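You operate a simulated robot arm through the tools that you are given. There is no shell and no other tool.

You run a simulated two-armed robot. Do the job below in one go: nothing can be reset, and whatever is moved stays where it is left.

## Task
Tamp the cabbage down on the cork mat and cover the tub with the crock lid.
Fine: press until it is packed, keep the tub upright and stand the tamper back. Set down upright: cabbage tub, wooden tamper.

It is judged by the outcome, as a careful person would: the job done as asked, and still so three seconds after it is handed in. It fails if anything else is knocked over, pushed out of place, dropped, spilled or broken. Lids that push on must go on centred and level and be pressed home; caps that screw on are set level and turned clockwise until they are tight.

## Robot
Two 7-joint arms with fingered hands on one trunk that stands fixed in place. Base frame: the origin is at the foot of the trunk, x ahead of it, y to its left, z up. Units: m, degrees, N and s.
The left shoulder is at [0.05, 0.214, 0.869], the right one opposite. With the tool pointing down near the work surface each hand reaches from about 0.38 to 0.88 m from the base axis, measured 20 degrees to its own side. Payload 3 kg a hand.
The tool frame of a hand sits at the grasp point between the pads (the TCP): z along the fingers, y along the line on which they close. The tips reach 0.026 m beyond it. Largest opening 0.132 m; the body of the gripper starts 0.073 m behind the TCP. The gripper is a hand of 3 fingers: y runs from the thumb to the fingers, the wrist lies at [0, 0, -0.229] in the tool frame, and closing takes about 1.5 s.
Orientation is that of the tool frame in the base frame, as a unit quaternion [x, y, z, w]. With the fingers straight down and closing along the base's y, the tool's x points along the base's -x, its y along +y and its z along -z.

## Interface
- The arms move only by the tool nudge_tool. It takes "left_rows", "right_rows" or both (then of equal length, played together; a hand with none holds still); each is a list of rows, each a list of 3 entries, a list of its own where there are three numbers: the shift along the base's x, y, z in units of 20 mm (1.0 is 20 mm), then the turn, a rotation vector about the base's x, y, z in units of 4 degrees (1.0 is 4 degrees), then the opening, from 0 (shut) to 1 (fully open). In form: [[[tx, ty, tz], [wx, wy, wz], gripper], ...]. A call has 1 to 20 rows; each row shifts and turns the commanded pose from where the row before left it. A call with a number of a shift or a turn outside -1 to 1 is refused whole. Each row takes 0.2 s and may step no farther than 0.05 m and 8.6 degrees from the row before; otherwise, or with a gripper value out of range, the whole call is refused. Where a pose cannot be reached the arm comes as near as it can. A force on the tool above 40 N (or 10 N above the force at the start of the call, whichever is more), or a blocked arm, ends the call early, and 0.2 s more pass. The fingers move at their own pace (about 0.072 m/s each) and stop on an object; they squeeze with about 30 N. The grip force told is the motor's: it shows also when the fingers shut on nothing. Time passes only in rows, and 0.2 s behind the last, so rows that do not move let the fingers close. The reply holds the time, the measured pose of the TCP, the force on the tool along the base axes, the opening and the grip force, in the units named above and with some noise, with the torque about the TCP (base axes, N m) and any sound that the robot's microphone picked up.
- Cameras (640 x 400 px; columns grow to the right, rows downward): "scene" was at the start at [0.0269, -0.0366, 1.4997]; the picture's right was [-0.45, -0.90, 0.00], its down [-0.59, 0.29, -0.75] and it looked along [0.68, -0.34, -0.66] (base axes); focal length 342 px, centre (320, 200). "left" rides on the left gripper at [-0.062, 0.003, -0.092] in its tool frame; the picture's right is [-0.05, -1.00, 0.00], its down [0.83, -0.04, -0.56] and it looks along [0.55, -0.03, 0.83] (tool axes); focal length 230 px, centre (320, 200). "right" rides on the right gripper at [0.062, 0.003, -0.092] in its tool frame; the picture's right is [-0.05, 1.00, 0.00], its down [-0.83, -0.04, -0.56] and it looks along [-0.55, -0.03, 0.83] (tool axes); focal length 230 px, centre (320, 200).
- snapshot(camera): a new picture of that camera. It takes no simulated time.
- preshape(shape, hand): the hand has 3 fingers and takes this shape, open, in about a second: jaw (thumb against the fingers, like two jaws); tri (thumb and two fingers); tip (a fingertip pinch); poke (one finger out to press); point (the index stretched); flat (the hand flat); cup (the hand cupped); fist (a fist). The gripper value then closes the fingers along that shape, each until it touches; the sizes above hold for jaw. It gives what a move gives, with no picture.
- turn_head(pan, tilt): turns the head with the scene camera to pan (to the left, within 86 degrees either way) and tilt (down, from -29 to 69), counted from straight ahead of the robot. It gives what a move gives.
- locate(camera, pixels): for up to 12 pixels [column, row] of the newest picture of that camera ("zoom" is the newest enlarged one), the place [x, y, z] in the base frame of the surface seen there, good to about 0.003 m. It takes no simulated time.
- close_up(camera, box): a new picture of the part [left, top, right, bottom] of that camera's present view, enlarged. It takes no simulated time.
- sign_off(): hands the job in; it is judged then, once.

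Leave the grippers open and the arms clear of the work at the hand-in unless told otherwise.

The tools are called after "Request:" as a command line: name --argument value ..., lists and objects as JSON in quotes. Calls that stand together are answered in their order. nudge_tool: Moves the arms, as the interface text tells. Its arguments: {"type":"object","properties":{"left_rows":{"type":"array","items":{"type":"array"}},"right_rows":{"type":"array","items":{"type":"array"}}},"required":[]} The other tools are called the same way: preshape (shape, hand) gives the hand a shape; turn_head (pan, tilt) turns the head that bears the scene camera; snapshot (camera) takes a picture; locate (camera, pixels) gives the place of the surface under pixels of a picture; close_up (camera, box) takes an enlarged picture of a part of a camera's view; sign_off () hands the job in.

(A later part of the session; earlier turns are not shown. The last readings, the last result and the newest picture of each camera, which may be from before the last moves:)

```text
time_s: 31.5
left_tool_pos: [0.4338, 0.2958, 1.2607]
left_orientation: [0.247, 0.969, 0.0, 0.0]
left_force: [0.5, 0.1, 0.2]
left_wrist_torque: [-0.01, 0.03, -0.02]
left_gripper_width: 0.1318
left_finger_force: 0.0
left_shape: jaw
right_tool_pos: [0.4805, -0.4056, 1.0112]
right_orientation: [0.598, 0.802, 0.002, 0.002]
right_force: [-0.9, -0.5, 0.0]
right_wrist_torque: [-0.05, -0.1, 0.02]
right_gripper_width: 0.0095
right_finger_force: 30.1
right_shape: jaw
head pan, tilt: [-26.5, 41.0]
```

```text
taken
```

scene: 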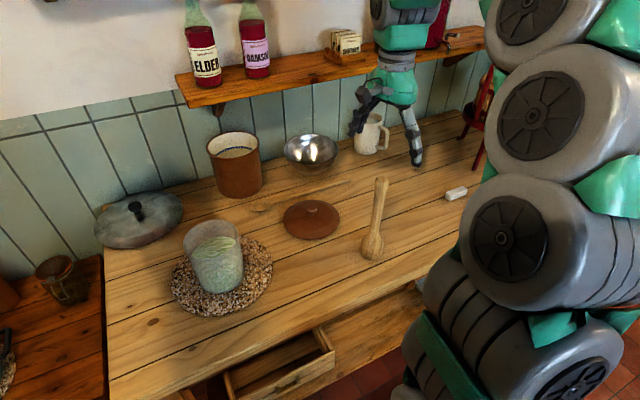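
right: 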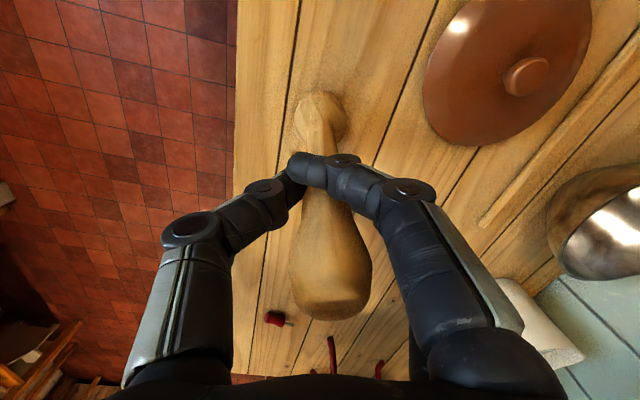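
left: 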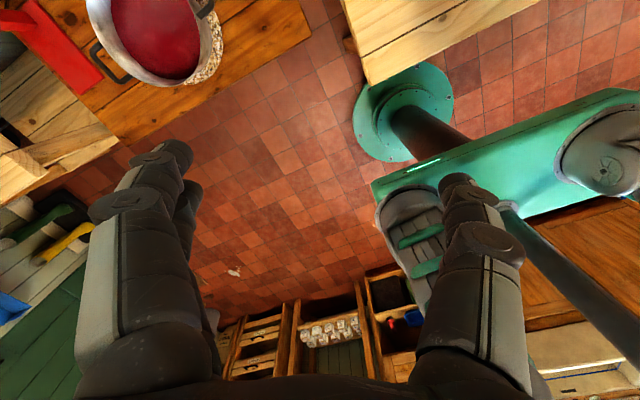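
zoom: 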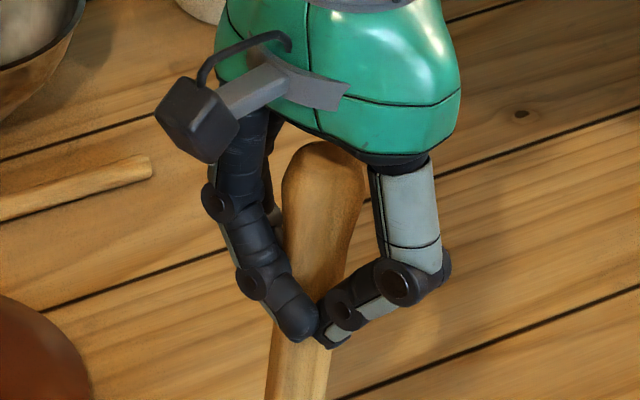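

The handle sits in between the two fingers, with the thumb passing beside them, so this is a wedge and not a clean pinch. The three-point "tri" shape should hold a round stick better. I'll open, rise clear, change shape and look.

Request:
nudge_tool --right_rows '[[[0, 0, 0], [0, 0, 0], 0.1], [[0, 0, 0], [0, 0, 0], 0.3], [[0, 0, 0], [0, 0, 0], 0.6], [[0, 0, 0], [0, 0, 0], 1], [[0, 0, 0], [0, 0, 0], 1], [[0, 0, 0], [0, 0, 0], 1], [[0, 0, 0.5], [0, 0, 0], 1], [[0, 0, 1], [0, 0, 0], 1], [[0, 0, 1], [0, 0, 0], 1], [[0, 0, 1], [0, 0, 0], 1], [[0, 0, 1], [0, 0, 0], 1], [[0, 0, 1], [0, 0, 0], 1]]'

Request:
preshape --shape "tri" --hand "right"

Request:
snapshot --camera "right"

Request:
close_up --camera "scene" --box '[300, 80, 460, 280]'

```text
time_s: 34.1
left_tool_pos: [0.4346, 0.296, 1.2615]
left_orientation: [0.246, 0.969, 0.0, -0.001]
left_force: [0.1, 0.3, 0.5]
left_wrist_torque: [-0.01, -0.01, -0.01]
left_gripper_width: 0.1318
left_finger_force: 0.1
left_shape: jaw
right_tool_pos: [0.481, -0.4075, 1.12]
right_orientation: [0.598, 0.802, 0.002, 0.002]
right_force: [-1.1, -0.4, -0.3]
right_wrist_torque: [0.03, 0.02, -0.01]
right_gripper_width: 0.1321
right_finger_force: 0.1
right_shape: jaw
head pan, tilt: [-26.5, 41.0]
```

```text
time_s: 35.0
left_tool_pos: [0.4332, 0.2958, 1.2617]
left_orientation: [0.247, 0.969, 0.0, -0.001]
left_force: [-0.4, -0.5, 0.4]
left_wrist_torque: [0.0, 0.01, 0.01]
left_gripper_width: 0.132
left_finger_force: 0.0
left_shape: jaw
right_tool_pos: [0.4807, -0.4068, 1.1192]
right_orientation: [0.597, 0.802, 0.001, 0.002]
right_force: [-0.4, 0.1, 0.2]
right_wrist_torque: [0.0, 0.02, -0.03]
right_gripper_width: 0.1315
right_finger_force: 0.0
right_shape: tri
head pan, tilt: [-26.5, 41.0]
```

```text
taken
```

right: 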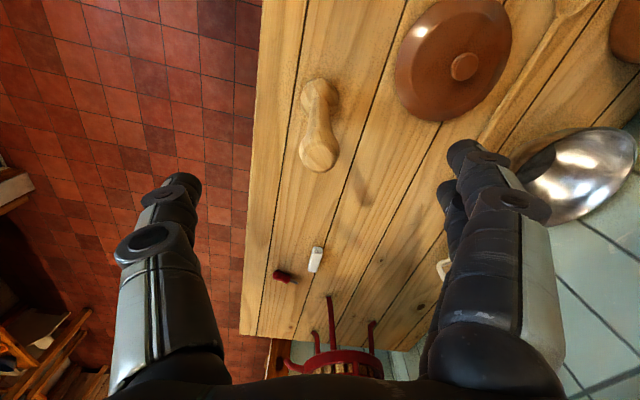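

```text
2.00 times, centred on (380, 180) of scene
```

zoom: 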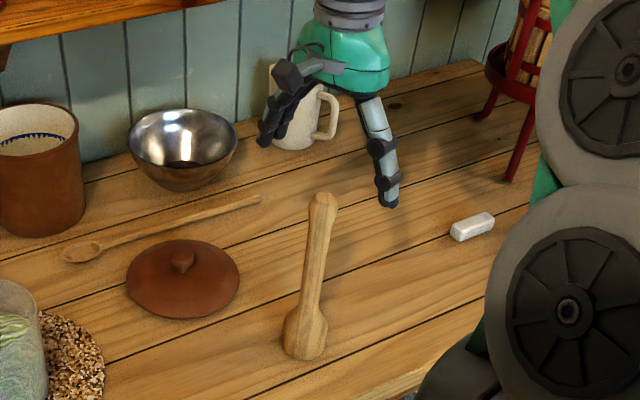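

Tamper still stands. The "tri" shape looks like jaw when open, so I'll rise a bit and close it in the air to see how the fingers meet.

Request:
nudge_tool --right_rows '[[[0, 0, 1], [0, 0, 0], 1], [[0, 0, 1], [0, 0, 0], 0.5], [[0, 0, 0], [0, 0, 0], 0.2], [[0, 0, 0], [0, 0, 0], 0.2], [[0, 0, 0], [0, 0, 0], 0.2], [[0, 0, 0], [0, 0, 0], 0.2], [[0, 0, 0], [0, 0, 0], 0.2]]'

Request:
snapshot --camera "right"

Request:
close_up --camera "scene" --box '[300, 60, 460, 240]'

```text
time_s: 36.6
left_tool_pos: [0.4335, 0.296, 1.2615]
left_orientation: [0.247, 0.969, 0.0, 0.0]
left_force: [-0.7, -0.4, 0.2]
left_wrist_torque: [-0.02, -0.01, -0.01]
left_gripper_width: 0.1321
left_finger_force: 0.0
left_shape: jaw
right_tool_pos: [0.4822, -0.4055, 1.1602]
right_orientation: [0.597, 0.802, 0.001, 0.002]
right_force: [0.3, 0.5, -0.6]
right_wrist_torque: [0.06, 0.01, 0.03]
right_gripper_width: 0.0269
right_finger_force: 0.1
right_shape: tri
head pan, tilt: [-26.5, 41.0]
```

```text
taken
```

right: 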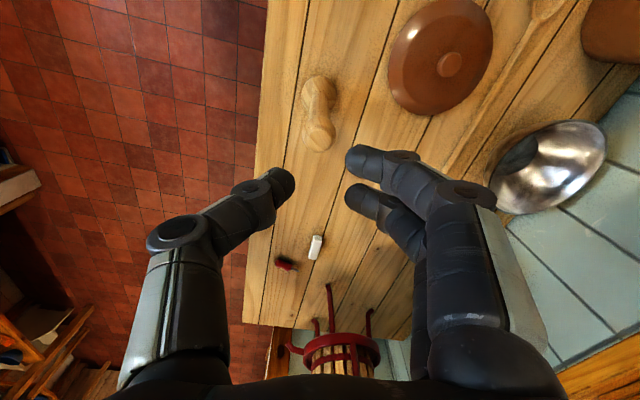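

```text
2.22 times, centred on (380, 150) of scene
```

zoom: 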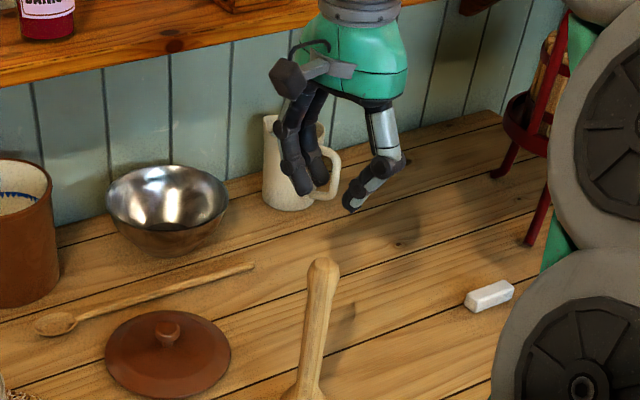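

The thumb closes in the middle and the two fingers stand a little apart, giving a three-point nest around the handle. That is a stable hold after all. I'll open, descend again to z≈1.010 and close on it.

Request:
nudge_tool --right_rows '[[[0, 0, 0], [0, 0, 0], 0.6], [[0, 0, 0], [0, 0, 0], 1], [[0, 0, 0], [0, 0, 0], 1], [[-0.05, 0, 0], [0, 0, 0], 1], [[0, 0, -0.5], [0, 0, 0], 1], [[0, 0, -1], [0, 0, 0], 1], [[0, 0, -1], [0, 0, 0], 1], [[0, 0, -1], [0, 0, 0], 1], [[0, 0, -1], [0, 0, 0], 1], [[0, 0, -1], [0, 0, 0], 1], [[0, 0, -1], [0, 0, 0], 1], [[0, 0, -0.6], [0, 0, 0], 1], [[0, 0, -0.4], [0, 0, 0], 1]]'

Request:
snapshot --camera "right"

```text
time_s: 39.4
left_tool_pos: [0.434, 0.296, 1.2611]
left_orientation: [0.246, 0.969, 0.0, 0.0]
left_force: [-0.3, 0.0, -0.6]
left_wrist_torque: [0.02, -0.01, -0.02]
left_gripper_width: 0.132
left_finger_force: 0.0
left_shape: jaw
right_tool_pos: [0.4811, -0.407, 1.0102]
right_orientation: [0.597, 0.802, 0.0, 0.002]
right_force: [0.4, -0.8, 0.8]
right_wrist_torque: [-0.02, 0.01, -0.03]
right_gripper_width: 0.132
right_finger_force: 0.1
right_shape: tri
head pan, tilt: [-26.5, 41.0]
```

```text
taken
```

right: 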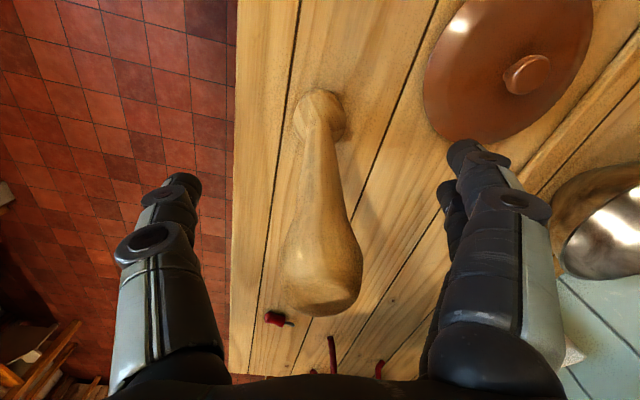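

Aligned again. Closing.

Request:
nudge_tool --right_rows '[[[0, 0, 0], [0, 0, 0], 0.7], [[0, 0, 0], [0, 0, 0], 0.5], [[0, 0, 0], [0, 0, 0], 0.4], [[0, 0, 0], [0, 0, 0], 0.3], [[0, 0, 0], [0, 0, 0], 0.25], [[0, 0, 0], [0, 0, 0], 0.2], [[0, 0, 0], [0, 0, 0], 0.15], [[0, 0, 0], [0, 0, 0], 0.1], [[0, 0, 0], [0, 0, 0], 0], [[0, 0, 0], [0, 0, 0], 0], [[0, 0, 0], [0, 0, 0], 0]]'

Request:
close_up --camera "right" --box '[230, 80, 430, 330]'

Request:
close_up --camera "scene" --box '[330, 130, 430, 280]'

```text
time_s: 41.8
left_tool_pos: [0.4328, 0.2962, 1.2617]
left_orientation: [0.246, 0.969, 0.0, -0.001]
left_force: [-1.1, -0.4, -0.5]
left_wrist_torque: [0.01, 0.0, -0.01]
left_gripper_width: 0.1318
left_finger_force: 0.1
left_shape: jaw
right_tool_pos: [0.4819, -0.4082, 1.01]
right_orientation: [0.597, 0.802, 0.002, 0.002]
right_force: [-0.2, 0.0, -0.1]
right_wrist_torque: [-0.1, -0.13, 0.0]
right_gripper_width: 0.0104
right_finger_force: 30.3
right_shape: tri
head pan, tilt: [-26.5, 41.0]
```

```text
1.60 times, centred on (330, 205) of right
```

zoom: 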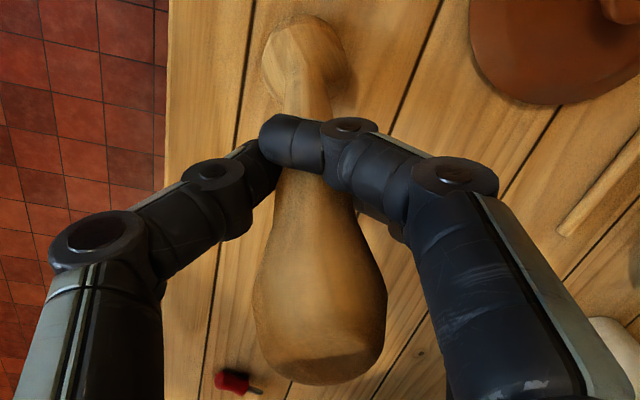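

```text
2.67 times, centred on (380, 205) of scene
```

zoom: 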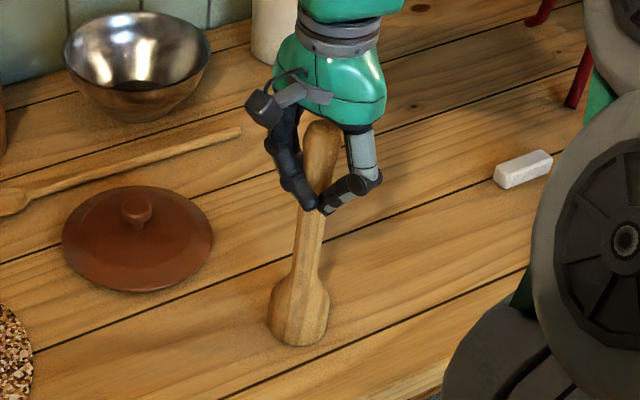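

The handle is nested between thumb and two fingers with 30 N. I'll lift 30 mm slowly and check that it hangs straight.

Request:
nudge_tool --right_rows '[[[0, 0, 0.25], [0, 0, 0], 0], [[0, 0, 0.25], [0, 0, 0], 0], [[0, 0, 0.5], [0, 0, 0], 0], [[0, 0, 0.5], [0, 0, 0], 0], [[0, 0, 0], [0, 0, 0], 0]]'

Request:
close_up --camera "right" --box '[230, 80, 430, 330]'

Request:
close_up --camera "scene" --box '[330, 130, 430, 280]'

```text
time_s: 43.0
left_tool_pos: [0.4328, 0.2954, 1.2612]
left_orientation: [0.246, 0.969, -0.001, 0.0]
left_force: [0.5, -0.8, -0.4]
left_wrist_torque: [-0.02, 0.0, 0.03]
left_gripper_width: 0.132
left_finger_force: 0.0
left_shape: jaw
right_tool_pos: [0.4821, -0.4066, 1.0399]
right_orientation: [0.598, 0.802, 0.001, 0.001]
right_force: [-0.6, -0.4, -3.3]
right_wrist_torque: [0.0, -0.01, -0.02]
right_gripper_width: 0.009
right_finger_force: 30.0
right_shape: tri
head pan, tilt: [-26.5, 41.0]
```

```text
1.60 times, centred on (330, 205) of right
```

zoom: 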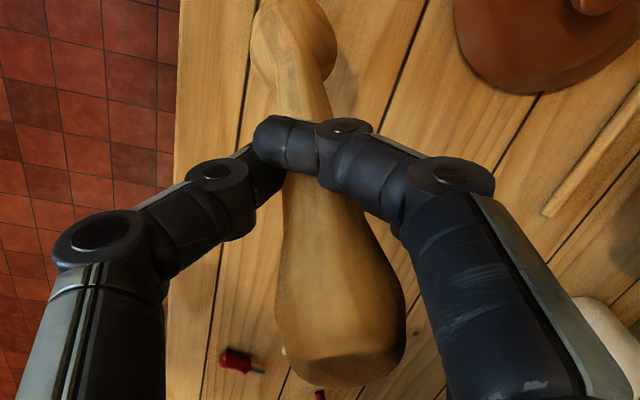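

```text
2.67 times, centred on (380, 205) of scene
```

zoom: 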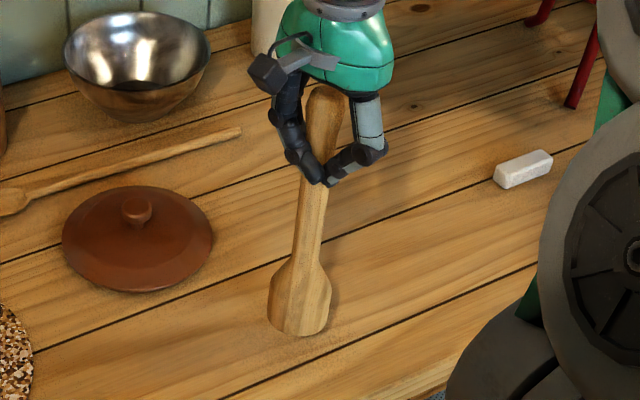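

Held (3.3 N), with a slight lean of about 3°. I'll lift straight up to carrying height and then measure the lean better.

Request:
nudge_tool --right_rows '[[[0, 0, 0.5], [0, 0, 0], 0], [[0, 0, 1], [0, 0, 0], 0], [[0, 0, 1], [0, 0, 0], 0], [[0, 0, 1], [0, 0, 0], 0], [[0, 0, 1], [0, 0, 0], 0], [[0, 0, 1], [0, 0, 0], 0], [[0, 0, 1], [0, 0, 0], 0], [[0, 0, 1], [0, 0, 0], 0], [[0, 0, 0.5], [0, 0, 0], 0], [[0, 0, 0], [0, 0, 0], 0]]'

Request:
snapshot --camera "right"

Request:
close_up --camera "scene" --box '[320, 60, 440, 230]'

```text
time_s: 45.2
left_tool_pos: [0.4333, 0.296, 1.2615]
left_orientation: [0.246, 0.969, 0.0, 0.001]
left_force: [-0.4, -0.6, -0.1]
left_wrist_torque: [0.03, -0.04, 0.01]
left_gripper_width: 0.1318
left_finger_force: 0.2
left_shape: jaw
right_tool_pos: [0.4805, -0.408, 1.1995]
right_orientation: [0.597, 0.802, 0.001, 0.002]
right_force: [0.9, 0.6, -3.4]
right_wrist_torque: [-0.01, 0.02, 0.01]
right_gripper_width: 0.0089
right_finger_force: 30.5
right_shape: tri
head pan, tilt: [-26.5, 41.0]
```

```text
taken
```

right: 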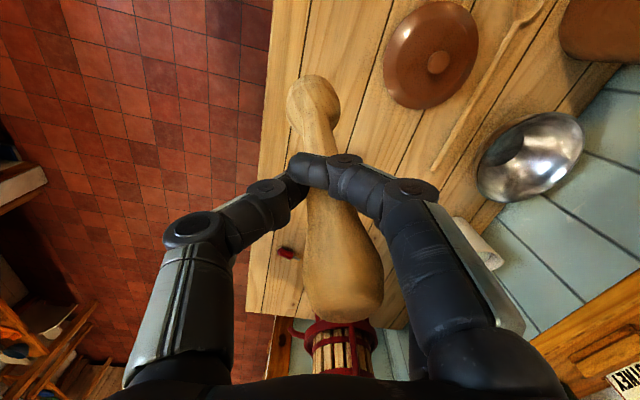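

```text
2.35 times, centred on (380, 145) of scene
```

zoom: 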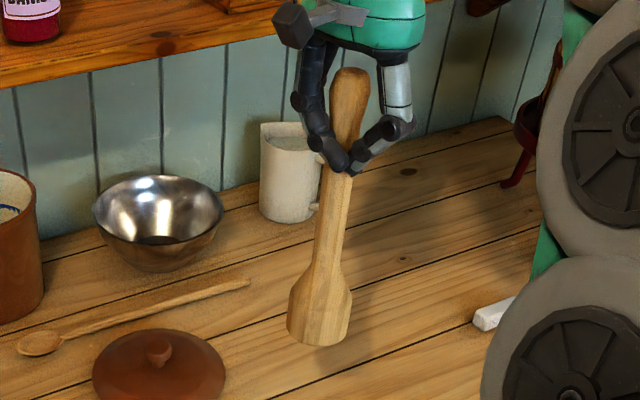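

The lean looks like about 5–6°. I'll locate points along the tamper to confirm.

Request:
locate --camera "zoom" --pixels '[[350, 85], [335, 190], [332, 220], [329, 250], [321, 300], [319, 325], [290, 310], [350, 310], [319, 340]]'

Request:
locate --camera "right" --pixels '[[344, 300], [344, 280], [310, 100], [312, 85], [316, 115], [318, 130], [318, 145]]'

```text
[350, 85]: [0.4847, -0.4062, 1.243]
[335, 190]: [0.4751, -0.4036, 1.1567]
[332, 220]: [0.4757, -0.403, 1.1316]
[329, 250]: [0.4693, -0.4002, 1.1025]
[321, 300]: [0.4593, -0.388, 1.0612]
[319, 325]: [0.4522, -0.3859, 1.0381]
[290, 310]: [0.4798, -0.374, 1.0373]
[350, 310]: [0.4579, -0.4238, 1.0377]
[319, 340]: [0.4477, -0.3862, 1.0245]
```

```text
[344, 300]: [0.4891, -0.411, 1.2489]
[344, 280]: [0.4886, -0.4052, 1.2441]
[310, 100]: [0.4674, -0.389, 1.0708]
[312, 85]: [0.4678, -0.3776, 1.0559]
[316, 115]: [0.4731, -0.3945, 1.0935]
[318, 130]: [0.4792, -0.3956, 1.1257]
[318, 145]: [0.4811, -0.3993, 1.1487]
```

It leans about 5.5° (top toward +x, −y). I'll turn the hand to bring the tamper vertical.

Request:
nudge_tool --right_rows '[[[0, 0, 0], [-0.27, -0.39, 0], 0], [[0, 0, 0], [-0.27, -0.39, 0], 0], [[0, 0, 0], [-0.27, -0.39, 0], 0], [[0, 0, 0], [0, 0, 0], 0]]'

Request:
close_up --camera "scene" --box '[320, 60, 440, 230]'

Request:
snapshot --camera "right"

```text
time_s: 46.2
left_tool_pos: [0.4335, 0.2954, 1.2613]
left_orientation: [0.246, 0.969, 0.001, 0.001]
left_force: [0.2, 0.3, 0.9]
left_wrist_torque: [0.01, 0.02, -0.02]
left_gripper_width: 0.132
left_finger_force: 0.0
left_shape: jaw
right_tool_pos: [0.4815, -0.4068, 1.1993]
right_orientation: [0.597, 0.8, 0.002, 0.052]
right_force: [-0.6, 0.7, -3.2]
right_wrist_torque: [0.0, 0.04, -0.02]
right_gripper_width: 0.009
right_finger_force: 30.0
right_shape: tri
head pan, tilt: [-26.5, 41.0]
```

```text
2.35 times, centred on (380, 145) of scene
```

zoom: 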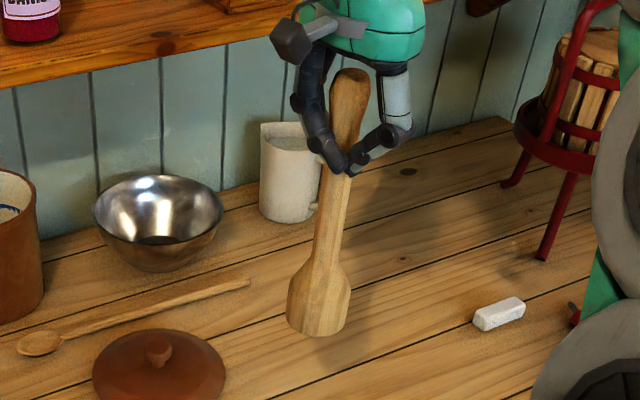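

```text
taken
```

right: 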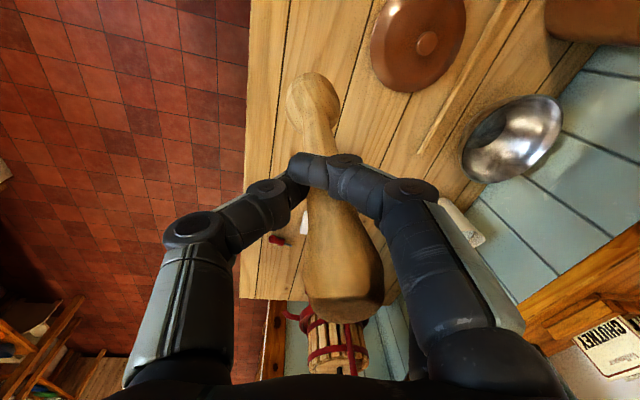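

Request:
locate --camera "zoom" --pixels '[[350, 85], [334, 190], [331, 220], [327, 250], [321, 300], [318, 320], [291, 300], [349, 300], [317, 334]]'

Request:
locate --camera "right" --pixels '[[346, 305], [344, 280], [310, 100], [312, 85], [316, 115], [318, 130], [318, 145]]'

```text
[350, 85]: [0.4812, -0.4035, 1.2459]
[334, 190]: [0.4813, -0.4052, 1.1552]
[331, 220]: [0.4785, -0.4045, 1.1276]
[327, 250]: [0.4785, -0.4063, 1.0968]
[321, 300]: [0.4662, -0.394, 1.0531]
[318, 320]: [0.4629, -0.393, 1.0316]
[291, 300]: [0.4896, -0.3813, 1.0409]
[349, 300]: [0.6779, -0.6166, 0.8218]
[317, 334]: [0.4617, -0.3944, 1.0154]
```

```text
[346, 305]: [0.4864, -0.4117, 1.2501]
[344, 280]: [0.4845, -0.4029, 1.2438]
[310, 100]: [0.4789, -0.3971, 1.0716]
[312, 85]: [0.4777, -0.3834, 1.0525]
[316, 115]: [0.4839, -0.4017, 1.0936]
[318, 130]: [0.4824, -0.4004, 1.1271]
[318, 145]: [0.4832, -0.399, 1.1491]
```

The tamper is now vertical, with its axis about 4 mm +x of the TCP and its foot at z≈1.01. I'll carry it over the tub centre (0.577,-0.049), staying above the rim at 0.955.

Request:
nudge_tool --right_rows '[[[0.1, 0.4, 0], [0, 0, 0], 0], [[0.2, 0.8, 0], [0, 0, 0], 0], [[0.24, 0.94, 0], [0, 0, 0], 0], [[0.24, 0.94, 0], [0, 0, 0], 0], [[0.24, 0.94, 0], [0, 0, 0], 0], [[0.24, 0.94, 0], [0, 0, 0], 0], [[0.24, 0.94, 0], [0, 0, 0], 0], [[0.24, 0.94, 0], [0, 0, 0], 0], [[0.24, 0.94, 0], [0, 0, 0], 0], [[0.24, 0.94, 0], [0, 0, 0], 0], [[0.24, 0.94, 0], [0, 0, 0], 0], [[0.24, 0.94, 0], [0, 0, 0], 0], [[0.24, 0.94, 0], [0, 0, 0], 0], [[0.24, 0.94, 0], [0, 0, 0], 0], [[0.24, 0.94, 0], [0, 0, 0], 0], [[0.24, 0.94, 0], [0, 0, 0], 0], [[0.24, 0.94, 0], [0, 0, 0], 0], [[0.24, 0.94, 0], [0, 0, 0], 0], [[0.24, 0.94, 0], [0, 0, 0], 0], [[0.22, 0.72, 0], [0, 0, 0], 0]]'

Request:
snapshot --camera "right"

Request:
snapshot --camera "scene"

```text
time_s: 50.4
left_tool_pos: [0.4338, 0.2955, 1.2607]
left_orientation: [0.246, 0.969, 0.0, 0.001]
left_force: [-0.8, 0.1, -0.3]
left_wrist_torque: [-0.02, 0.0, -0.01]
left_gripper_width: 0.1319
left_finger_force: 0.0
left_shape: jaw
right_tool_pos: [0.571, -0.0488, 1.1994]
right_orientation: [0.597, 0.801, 0.003, 0.051]
right_force: [0.4, 0.0, -2.4]
right_wrist_torque: [0.06, 0.0, -0.02]
right_gripper_width: 0.0089
right_finger_force: 30.1
right_shape: tri
head pan, tilt: [-26.5, 41.0]
```

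```text
taken
```

right: 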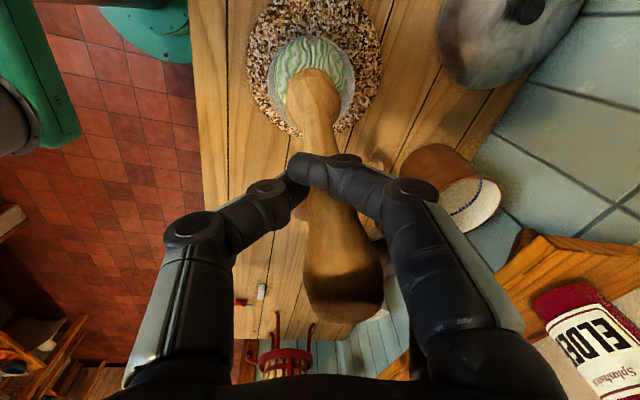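

```text
taken
```

scene: 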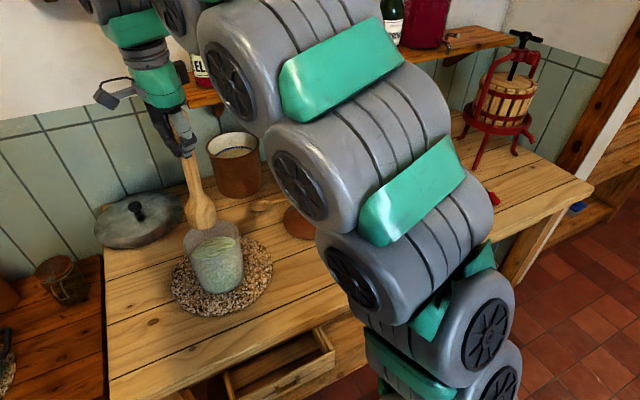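

The tamper hangs above the tub. I'll enlarge and locate the foot of the tamper and the tub rim to check centring.

Request:
close_up --camera "scene" --box '[150, 130, 290, 310]'

Request:
locate --camera "scene" --pixels '[[201, 210], [202, 226], [187, 215], [215, 215], [193, 165], [196, 185], [213, 250], [213, 262], [240, 240], [187, 258]]'

```text
2.22 times, centred on (220, 220) of scene
```

zoom: 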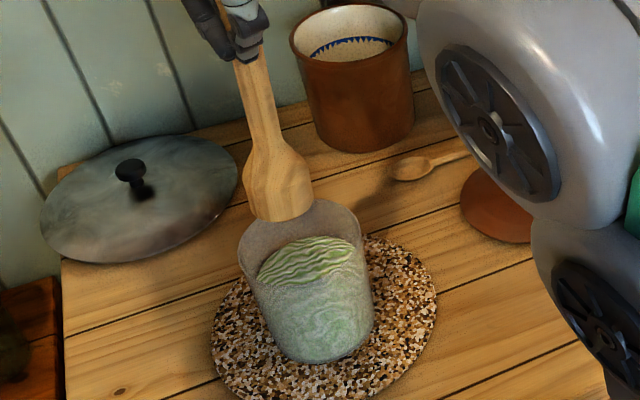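

```text
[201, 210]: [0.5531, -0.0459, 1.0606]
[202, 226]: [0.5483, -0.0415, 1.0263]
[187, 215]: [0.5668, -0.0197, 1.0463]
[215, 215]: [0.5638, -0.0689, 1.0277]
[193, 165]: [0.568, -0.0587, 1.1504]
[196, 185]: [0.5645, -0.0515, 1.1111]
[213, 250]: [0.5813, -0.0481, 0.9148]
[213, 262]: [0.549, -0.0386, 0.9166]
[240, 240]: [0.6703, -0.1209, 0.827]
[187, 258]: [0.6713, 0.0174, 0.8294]
```

The foot has swung about 4–5° toward +y about the pinch axis. I'll turn the hand to straighten it again and recentre, then check.

Request:
nudge_tool --right_rows '[[[-0.05, 0.1, 0], [-0.3, -0.09, 0], 0], [[-0.05, 0.1, 0], [-0.3, -0.09, 0], 0], [[-0.05, 0.1, 0], [-0.3, -0.09, 0], 0], [[0, 0.05, 0], [-0.1, -0.03, 0], 0], [[0, 0, 0], [0, 0, 0], 0]]'

Request:
close_up --camera "scene" --box '[150, 110, 290, 290]'

Request:
snapshot --camera "right"

```text
time_s: 51.6
left_tool_pos: [0.4327, 0.2953, 1.2623]
left_orientation: [0.247, 0.969, 0.0, 0.0]
left_force: [0.2, -0.7, 0.5]
left_wrist_torque: [0.0, -0.05, -0.01]
left_gripper_width: 0.1318
left_finger_force: 0.1
left_shape: jaw
right_tool_pos: [0.5695, -0.0416, 1.199]
right_orientation: [0.595, 0.799, -0.019, 0.081]
right_force: [0.7, -1.2, -2.9]
right_wrist_torque: [0.01, 0.07, -0.01]
right_gripper_width: 0.0089
right_finger_force: 29.9
right_shape: tri
head pan, tilt: [-26.5, 41.0]
```

```text
2.22 times, centred on (220, 200) of scene
```

zoom: 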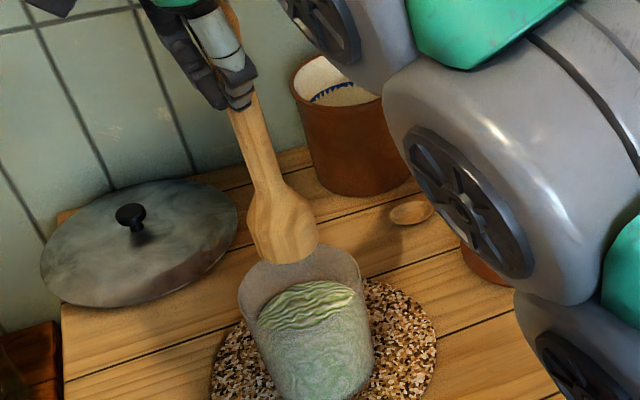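

```text
taken
```

right: 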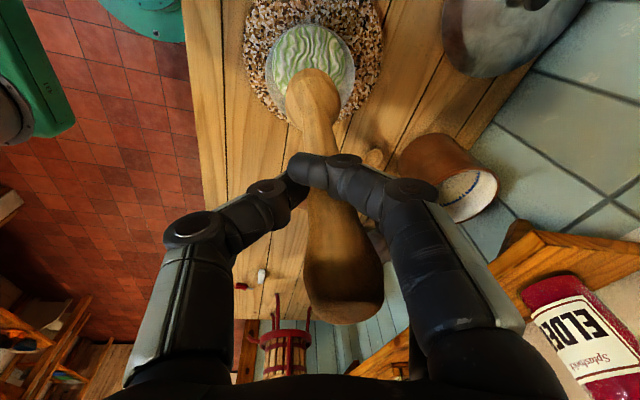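

Now its axis lines up with the image's vertical vanishing direction. I'll locate the foot and the rim again.

Request:
locate --camera "zoom" --pixels '[[283, 225], [286, 255], [250, 225], [315, 225], [262, 165], [250, 125], [300, 300], [300, 325], [240, 285], [358, 270]]'

Request:
locate --camera "right" --pixels '[[312, 90], [314, 80], [314, 110], [318, 130], [344, 300], [312, 42], [268, 75], [354, 75]]'

```text
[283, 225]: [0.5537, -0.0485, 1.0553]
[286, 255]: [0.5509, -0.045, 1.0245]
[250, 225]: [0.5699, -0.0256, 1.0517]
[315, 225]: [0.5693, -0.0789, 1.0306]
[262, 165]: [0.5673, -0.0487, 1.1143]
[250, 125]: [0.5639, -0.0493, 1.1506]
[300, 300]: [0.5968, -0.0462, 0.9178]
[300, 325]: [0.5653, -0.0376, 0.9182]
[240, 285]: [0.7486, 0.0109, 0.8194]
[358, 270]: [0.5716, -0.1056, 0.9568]
```

```text
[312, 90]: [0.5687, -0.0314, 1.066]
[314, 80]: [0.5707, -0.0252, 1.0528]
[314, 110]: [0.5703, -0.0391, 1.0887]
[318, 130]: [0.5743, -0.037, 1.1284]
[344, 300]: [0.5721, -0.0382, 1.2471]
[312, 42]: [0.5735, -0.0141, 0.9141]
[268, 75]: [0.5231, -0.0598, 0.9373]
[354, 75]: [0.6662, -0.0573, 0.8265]
```

The foot is at about (0.576,-0.049) and the tub at about (0.577,-0.048), so it is centred. Cabbage top is z≈0.918. I'll lower to just above it.

Request:
nudge_tool --right_rows '[[[0, 0, -0.5], [0, 0, 0], 0], [[0, 0, -0.5], [0, 0, 0], 0], [[0, 0, -0.5], [0, 0, 0], 0], [[0, 0, -0.5], [0, 0, 0], 0], [[0, 0, -0.5], [0, 0, 0], 0], [[0, 0, -0.5], [0, 0, 0], 0], [[0, 0, -0.5], [0, 0, 0], 0], [[0, 0, -0.5], [0, 0, 0], 0], [[0, 0, 0], [0, 0, 0], 0]]'

Request:
close_up --camera "scene" --box '[150, 130, 290, 310]'

```text
time_s: 53.6
left_tool_pos: [0.4333, 0.2962, 1.2599]
left_orientation: [0.246, 0.969, 0.0, 0.001]
left_force: [-0.6, -0.2, 0.5]
left_wrist_torque: [-0.02, 0.01, -0.01]
left_gripper_width: 0.132
left_finger_force: 0.0
left_shape: jaw
right_tool_pos: [0.5683, -0.0414, 1.1193]
right_orientation: [0.595, 0.8, -0.018, 0.08]
right_force: [0.2, 0.1, -3.8]
right_wrist_torque: [0.03, 0.03, 0.0]
right_gripper_width: 0.0087
right_finger_force: 29.3
right_shape: tri
head pan, tilt: [-26.5, 41.0]
```

```text
2.22 times, centred on (220, 220) of scene
```

zoom: 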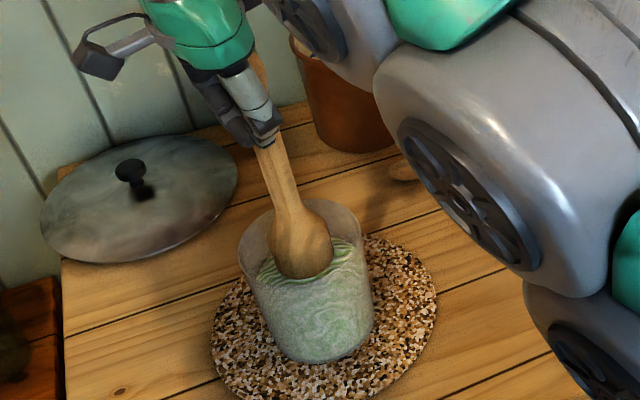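

The foot is inside the tub, just above the cabbage, with no contact yet. I'll press down in 3 mm steps.

Request:
nudge_tool --right_rows '[[[0, 0, -0.2], [0, 0, 0], 0], [[0, 0, -0.2], [0, 0, 0], 0], [[0, 0, -0.15], [0, 0, 0], 0], [[0, 0, -0.15], [0, 0, 0], 0], [[0, 0, -0.15], [0, 0, 0], 0], [[0, 0, -0.15], [0, 0, 0], 0]]'

Request:
close_up --camera "scene" --box '[150, 130, 290, 310]'

```text
time_s: 55.0
left_tool_pos: [0.4333, 0.2964, 1.2619]
left_orientation: [0.246, 0.969, 0.0, 0.0]
left_force: [0.5, 0.4, 0.3]
left_wrist_torque: [-0.02, -0.01, 0.0]
left_gripper_width: 0.1321
left_finger_force: 0.1
left_shape: jaw
right_tool_pos: [0.569, -0.0413, 1.1008]
right_orientation: [0.594, 0.8, -0.019, 0.08]
right_force: [-0.3, 0.3, -2.5]
right_wrist_torque: [0.01, 0.03, 0.02]
right_gripper_width: 0.0087
right_finger_force: 29.8
right_shape: tri
head pan, tilt: [-26.5, 41.0]
```

```text
2.22 times, centred on (220, 220) of scene
```

zoom: 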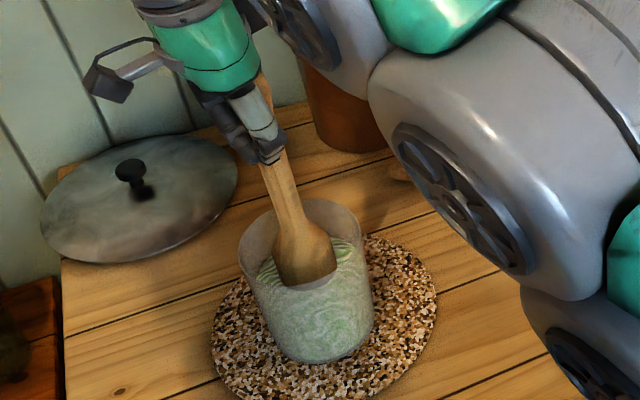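

Request:
nudge_tool --right_rows '[[[0, 0, -0.15], [0, 0, 0], 0], [[0, 0, -0.15], [0, 0, 0], 0], [[0, 0, -0.15], [0, 0, 0], 0], [[0, 0, -0.15], [0, 0, 0], 0], [[0, 0, 0], [0, 0, 0], 0]]'

Request:
close_up --camera "scene" --box '[150, 130, 290, 310]'

```text
time_s: 56.2
left_tool_pos: [0.4342, 0.2955, 1.2605]
left_orientation: [0.246, 0.969, 0.0, 0.0]
left_force: [-0.1, -0.3, 0.6]
left_wrist_torque: [0.01, 0.0, 0.04]
left_gripper_width: 0.1321
left_finger_force: 0.0
left_shape: jaw
right_tool_pos: [0.5689, -0.0427, 1.0881]
right_orientation: [0.595, 0.799, -0.018, 0.081]
right_force: [-0.6, 0.0, -2.2]
right_wrist_torque: [0.0, 0.06, 0.02]
right_gripper_width: 0.0087
right_finger_force: 30.0
right_shape: tri
head pan, tilt: [-26.5, 41.0]
```

```text
2.22 times, centred on (220, 220) of scene
```

zoom: 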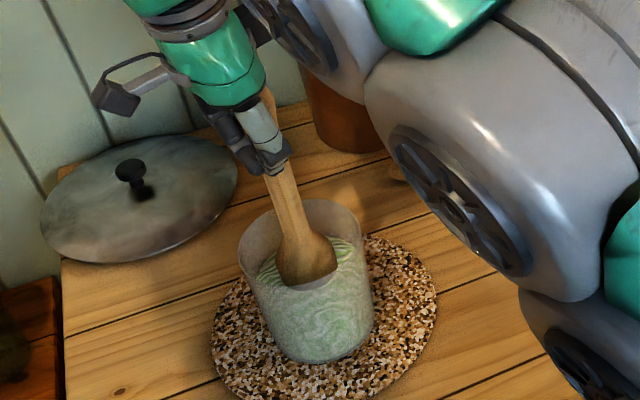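

The foot hardly seems to go lower in the picture while the hand does. I'll check the handle top in the hand camera for slipping.

Request:
snapshot --camera "right"

Request:
locate --camera "right" --pixels '[[344, 300], [344, 280], [316, 110], [318, 130], [318, 140]]'

Request:
locate --camera "scene" --pixels '[[214, 240], [214, 252], [213, 258], [240, 245], [226, 262], [205, 210]]'

```text
taken
```

right: 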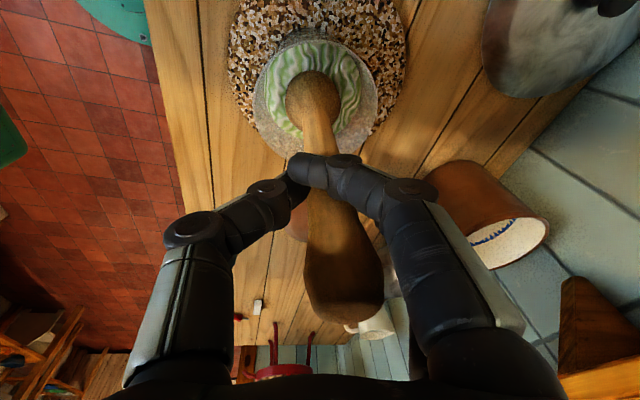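

```text
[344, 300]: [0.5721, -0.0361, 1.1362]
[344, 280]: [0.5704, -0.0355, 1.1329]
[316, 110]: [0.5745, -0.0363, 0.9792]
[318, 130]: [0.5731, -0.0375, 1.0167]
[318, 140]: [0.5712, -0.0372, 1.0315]
```

```text
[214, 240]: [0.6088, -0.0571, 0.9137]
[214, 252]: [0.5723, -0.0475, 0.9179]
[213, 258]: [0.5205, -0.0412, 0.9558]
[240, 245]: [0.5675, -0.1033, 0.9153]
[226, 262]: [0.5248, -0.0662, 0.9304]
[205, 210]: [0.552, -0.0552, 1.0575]
```

No slip: the handle top is still 0.048 above the TCP, so the foot is at z≈0.897 and the cabbage gives way softly. I'll keep pressing until the force rises.

Request:
nudge_tool --right_rows '[[[0, 0, -0.15], [0, 0, 0], 0], [[0, 0, -0.15], [0, 0, 0], 0], [[0, 0, -0.15], [0, 0, 0], 0], [[0, 0, -0.15], [0, 0, 0], 0], [[0, 0, 0], [0, 0, 0], 0]]'

Request:
snapshot --camera "right"

Request:
close_up --camera "scene" --box '[180, 200, 260, 310]'

```text
time_s: 57.4
left_tool_pos: [0.4337, 0.2963, 1.2617]
left_orientation: [0.246, 0.969, 0.001, -0.001]
left_force: [-0.1, 0.2, 0.3]
left_wrist_torque: [0.0, 0.01, 0.02]
left_gripper_width: 0.1318
left_finger_force: 0.0
left_shape: jaw
right_tool_pos: [0.569, -0.0426, 1.0764]
right_orientation: [0.595, 0.8, -0.019, 0.08]
right_force: [-0.4, -0.1, -3.0]
right_wrist_torque: [0.06, 0.05, -0.01]
right_gripper_width: 0.0087
right_finger_force: 29.8
right_shape: tri
head pan, tilt: [-26.5, 41.0]
```

```text
taken
```

right: 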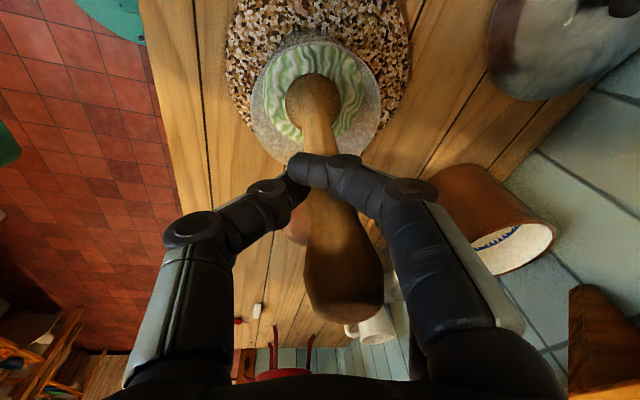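

```text
3.64 times, centred on (220, 255) of scene
```

zoom: 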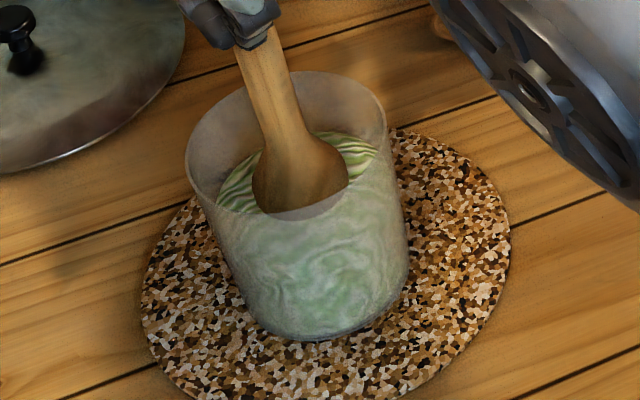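

Still no resistance (only the tamper's weight). Pressing further.

Request:
nudge_tool --right_rows '[[[0, 0, -0.15], [0, 0, 0], 0], [[0, 0, -0.15], [0, 0, 0], 0], [[0, 0, -0.15], [0, 0, 0], 0], [[0, 0, -0.15], [0, 0, 0], 0]]'

Request:
close_up --camera "scene" --box '[180, 200, 260, 310]'

```text
time_s: 58.4
left_tool_pos: [0.4339, 0.2962, 1.2624]
left_orientation: [0.246, 0.969, 0.0, 0.0]
left_force: [0.8, 0.5, 0.2]
left_wrist_torque: [-0.02, 0.03, 0.0]
left_gripper_width: 0.1317
left_finger_force: 0.1
left_shape: jaw
right_tool_pos: [0.5688, -0.0418, 1.0634]
right_orientation: [0.595, 0.8, -0.019, 0.08]
right_force: [0.0, -0.4, -2.5]
right_wrist_torque: [0.03, 0.02, 0.02]
right_gripper_width: 0.0087
right_finger_force: 30.2
right_shape: tri
head pan, tilt: [-26.5, 41.0]
```

```text
3.64 times, centred on (220, 255) of scene
```

zoom: 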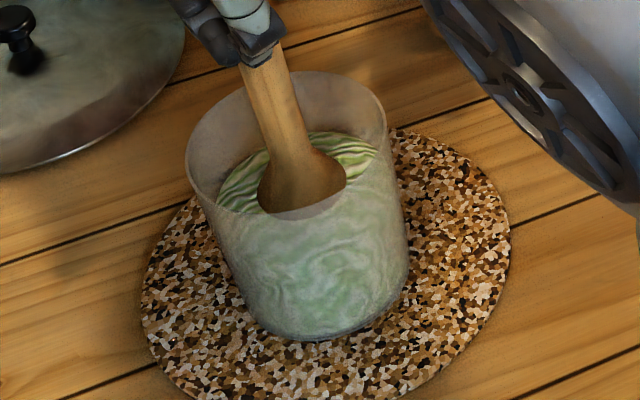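

Request:
nudge_tool --right_rows '[[[0, 0, -0.15], [0, 0, 0], 0], [[0, 0, -0.15], [0, 0, 0], 0], [[0, 0, -0.15], [0, 0, 0], 0], [[0, 0, -0.15], [0, 0, 0], 0]]'

Request:
close_up --camera "scene" --box '[180, 200, 260, 310]'

```text
time_s: 59.4
left_tool_pos: [0.4343, 0.2961, 1.262]
left_orientation: [0.246, 0.969, 0.0, 0.0]
left_force: [-0.1, 0.0, -0.2]
left_wrist_torque: [0.01, 0.03, -0.02]
left_gripper_width: 0.1317
left_finger_force: 0.2
left_shape: jaw
right_tool_pos: [0.5695, -0.0425, 1.0531]
right_orientation: [0.594, 0.8, -0.017, 0.083]
right_force: [-3.6, -1.4, 24.6]
right_wrist_torque: [-0.17, -0.17, 0.0]
right_gripper_width: 0.0106
right_finger_force: 30.1
right_shape: tri
head pan, tilt: [-26.5, 41.0]
```

```text
3.64 times, centred on (220, 255) of scene
```

zoom: 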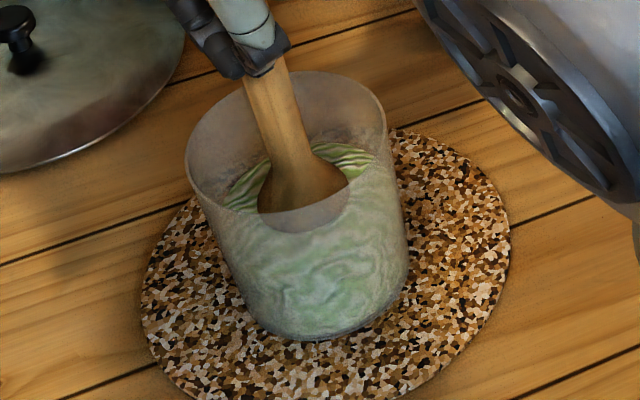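

Now there is 25 N of resistance and the cabbage level has started to sink. I'll keep pressing with small steps.

Request:
nudge_tool --right_rows '[[[0, 0, -0.03], [0, 0, 0], 0], [[0, 0, 0], [0, 0, 0], 0], [[0, 0, -0.03], [0, 0, 0], 0], [[0, 0, 0], [0, 0, 0], 0], [[0, 0, 0], [0, 0, 0], 0]]'

Request:
close_up --camera "scene" --box '[180, 200, 260, 310]'

```text
time_s: 60.7
left_tool_pos: [0.4329, 0.2953, 1.2613]
left_orientation: [0.246, 0.969, 0.0, 0.002]
left_force: [0.3, 0.3, -0.7]
left_wrist_torque: [0.06, 0.01, 0.03]
left_gripper_width: 0.1316
left_finger_force: 0.2
left_shape: jaw
right_tool_pos: [0.5706, -0.0427, 1.0524]
right_orientation: [0.595, 0.799, -0.017, 0.083]
right_force: [-3.1, -0.8, 20.8]
right_wrist_torque: [-0.12, -0.17, -0.03]
right_gripper_width: 0.0122
right_finger_force: 29.8
right_shape: tri
head pan, tilt: [-26.5, 41.0]
stopped in row 5 (right hand): the force on the tool passed its limit at 40 N (the readings are from after the stop); the commanded pose is now the measured one
```

```text
3.64 times, centred on (220, 255) of scene
```

zoom: 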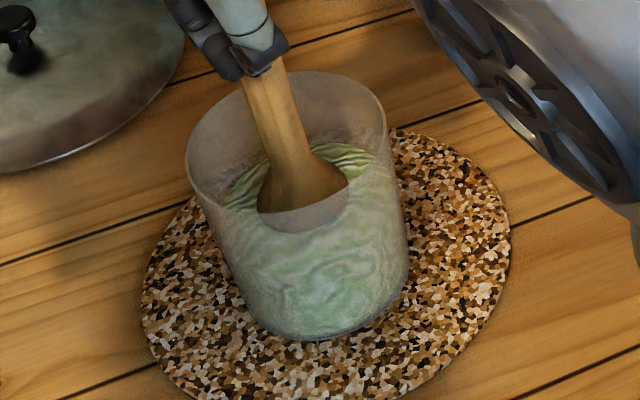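

The force peaked at 40 N. I'll check the hand camera for slip and the cabbage level.

Request:
snapshot --camera "right"

Request:
locate --camera "right" --pixels '[[344, 300], [344, 280], [316, 110], [275, 95], [350, 110], [285, 75], [290, 110]]'

Request:
locate --camera "zoom" --pixels '[[365, 165], [245, 185], [358, 175], [240, 200]]'

```text
taken
```

right: 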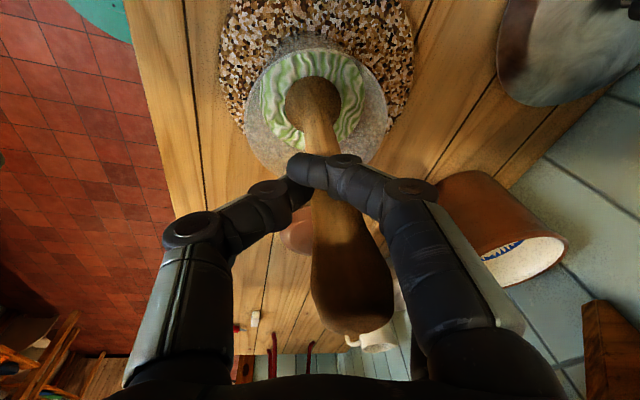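

```text
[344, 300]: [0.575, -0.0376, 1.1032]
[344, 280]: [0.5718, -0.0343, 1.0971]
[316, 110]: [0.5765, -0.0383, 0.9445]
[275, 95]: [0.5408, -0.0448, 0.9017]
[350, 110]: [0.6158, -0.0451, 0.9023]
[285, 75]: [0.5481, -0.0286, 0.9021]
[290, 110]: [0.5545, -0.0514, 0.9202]
```

```text
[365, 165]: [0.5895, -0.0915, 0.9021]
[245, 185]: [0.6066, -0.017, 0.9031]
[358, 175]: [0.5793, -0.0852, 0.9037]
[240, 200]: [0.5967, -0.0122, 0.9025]
```

The cabbage level has gone from 0.917 to 0.902. I'll keep pressing and then do strokes until it no longer sinks.

Request:
nudge_tool --right_rows '[[[0, 0, -0.05], [0, 0, 0], 0], [[0, 0, 0], [0, 0, 0], 0], [[0, 0, 0], [0, 0, 0], 0], [[0, 0, -0.05], [0, 0, 0], 0], [[0, 0, 0], [0, 0, 0], 0], [[0, 0, 0], [0, 0, 0], 0]]'

Request:
close_up --camera "scene" --box '[180, 200, 260, 310]'

Request:
locate --camera "zoom" --pixels '[[365, 165], [245, 185], [358, 175], [240, 200]]'

```text
time_s: 61.6
left_tool_pos: [0.432, 0.2954, 1.2611]
left_orientation: [0.246, 0.969, 0.0, 0.001]
left_force: [-0.7, 1.7, -0.2]
left_wrist_torque: [0.0, -0.02, 0.03]
left_gripper_width: 0.132
left_finger_force: 0.1
left_shape: jaw
right_tool_pos: [0.5715, -0.0399, 1.0513]
right_orientation: [0.595, 0.799, -0.016, 0.084]
right_force: [-3.2, -1.4, 20.7]
right_wrist_torque: [-0.2, -0.16, 0.01]
right_gripper_width: 0.012
right_finger_force: 29.3
right_shape: tri
head pan, tilt: [-26.5, 41.0]
stopped in row 4 (right hand): the force on the tool passed its limit at 41 N (the readings are from after the stop); the commanded pose is now the measured one
```

```text
3.64 times, centred on (220, 255) of scene
```

zoom: 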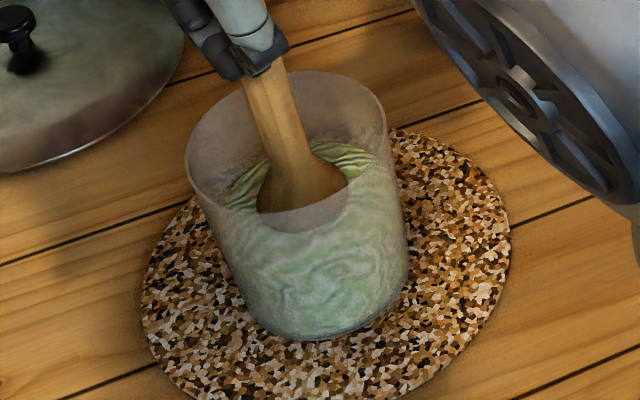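

```text
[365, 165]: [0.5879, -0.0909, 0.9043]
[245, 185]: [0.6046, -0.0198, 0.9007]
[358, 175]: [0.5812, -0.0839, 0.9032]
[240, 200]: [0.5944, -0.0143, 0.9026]
```

Steady pressing at 40 N doesn't sink it further. I'll do a second stroke: up 30 mm and down again.

Request:
nudge_tool --right_rows '[[[0, 0, 0.3], [0, 0, 0], 0], [[0, 0, 0.6], [0, 0, 0], 0], [[0, 0, 0.6], [0, 0, 0], 0], [[0, 0, 0], [0, 0, 0], 0], [[0, 0, -0.4], [0, 0, 0], 0], [[0, 0, -0.4], [0, 0, 0], 0], [[0, 0, -0.3], [0, 0, 0], 0], [[0, 0, -0.15], [0, 0, 0], 0], [[0, 0, -0.1], [0, 0, 0], 0], [[0, 0, -0.1], [0, 0, 0], 0], [[0, 0, -0.1], [0, 0, 0], 0], [[0, 0, -0.1], [0, 0, 0], 0]]'

Request:
close_up --camera "scene" --box '[180, 200, 260, 310]'

Request:
locate --camera "zoom" --pixels '[[365, 165], [245, 185], [358, 175], [240, 200]]'

Request:
snapshot --camera "right"

```text
time_s: 64.2
left_tool_pos: [0.4325, 0.2961, 1.2611]
left_orientation: [0.247, 0.969, 0.001, 0.0]
left_force: [-1.0, -0.4, 0.5]
left_wrist_torque: [0.03, 0.0, -0.03]
left_gripper_width: 0.1318
left_finger_force: 0.0
left_shape: jaw
right_tool_pos: [0.5711, -0.0416, 1.0511]
right_orientation: [0.595, 0.799, -0.014, 0.086]
right_force: [-2.6, -0.3, 21.0]
right_wrist_torque: [-0.1, -0.14, 0.01]
right_gripper_width: 0.0124
right_finger_force: 30.3
right_shape: tri
head pan, tilt: [-26.5, 41.0]
stopped in row 12 (right hand): the force on the tool passed its limit at 41 N (the readings are from after the stop); the commanded pose is now the measured one
```

```text
3.64 times, centred on (220, 255) of scene
```

zoom: 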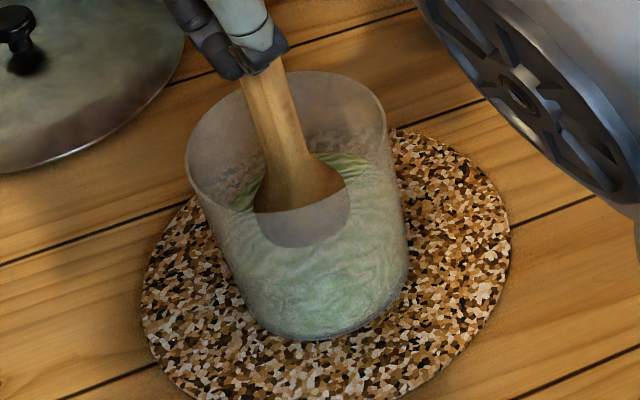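

```text
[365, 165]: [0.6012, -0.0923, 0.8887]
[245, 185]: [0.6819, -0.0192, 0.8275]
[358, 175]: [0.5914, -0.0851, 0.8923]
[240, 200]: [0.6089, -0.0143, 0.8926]
```

```text
taken
```

right: 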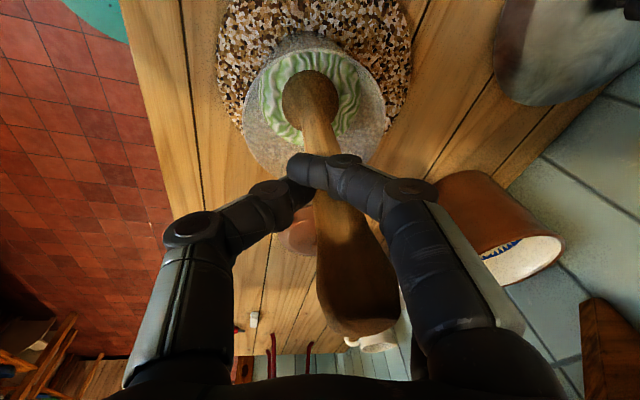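

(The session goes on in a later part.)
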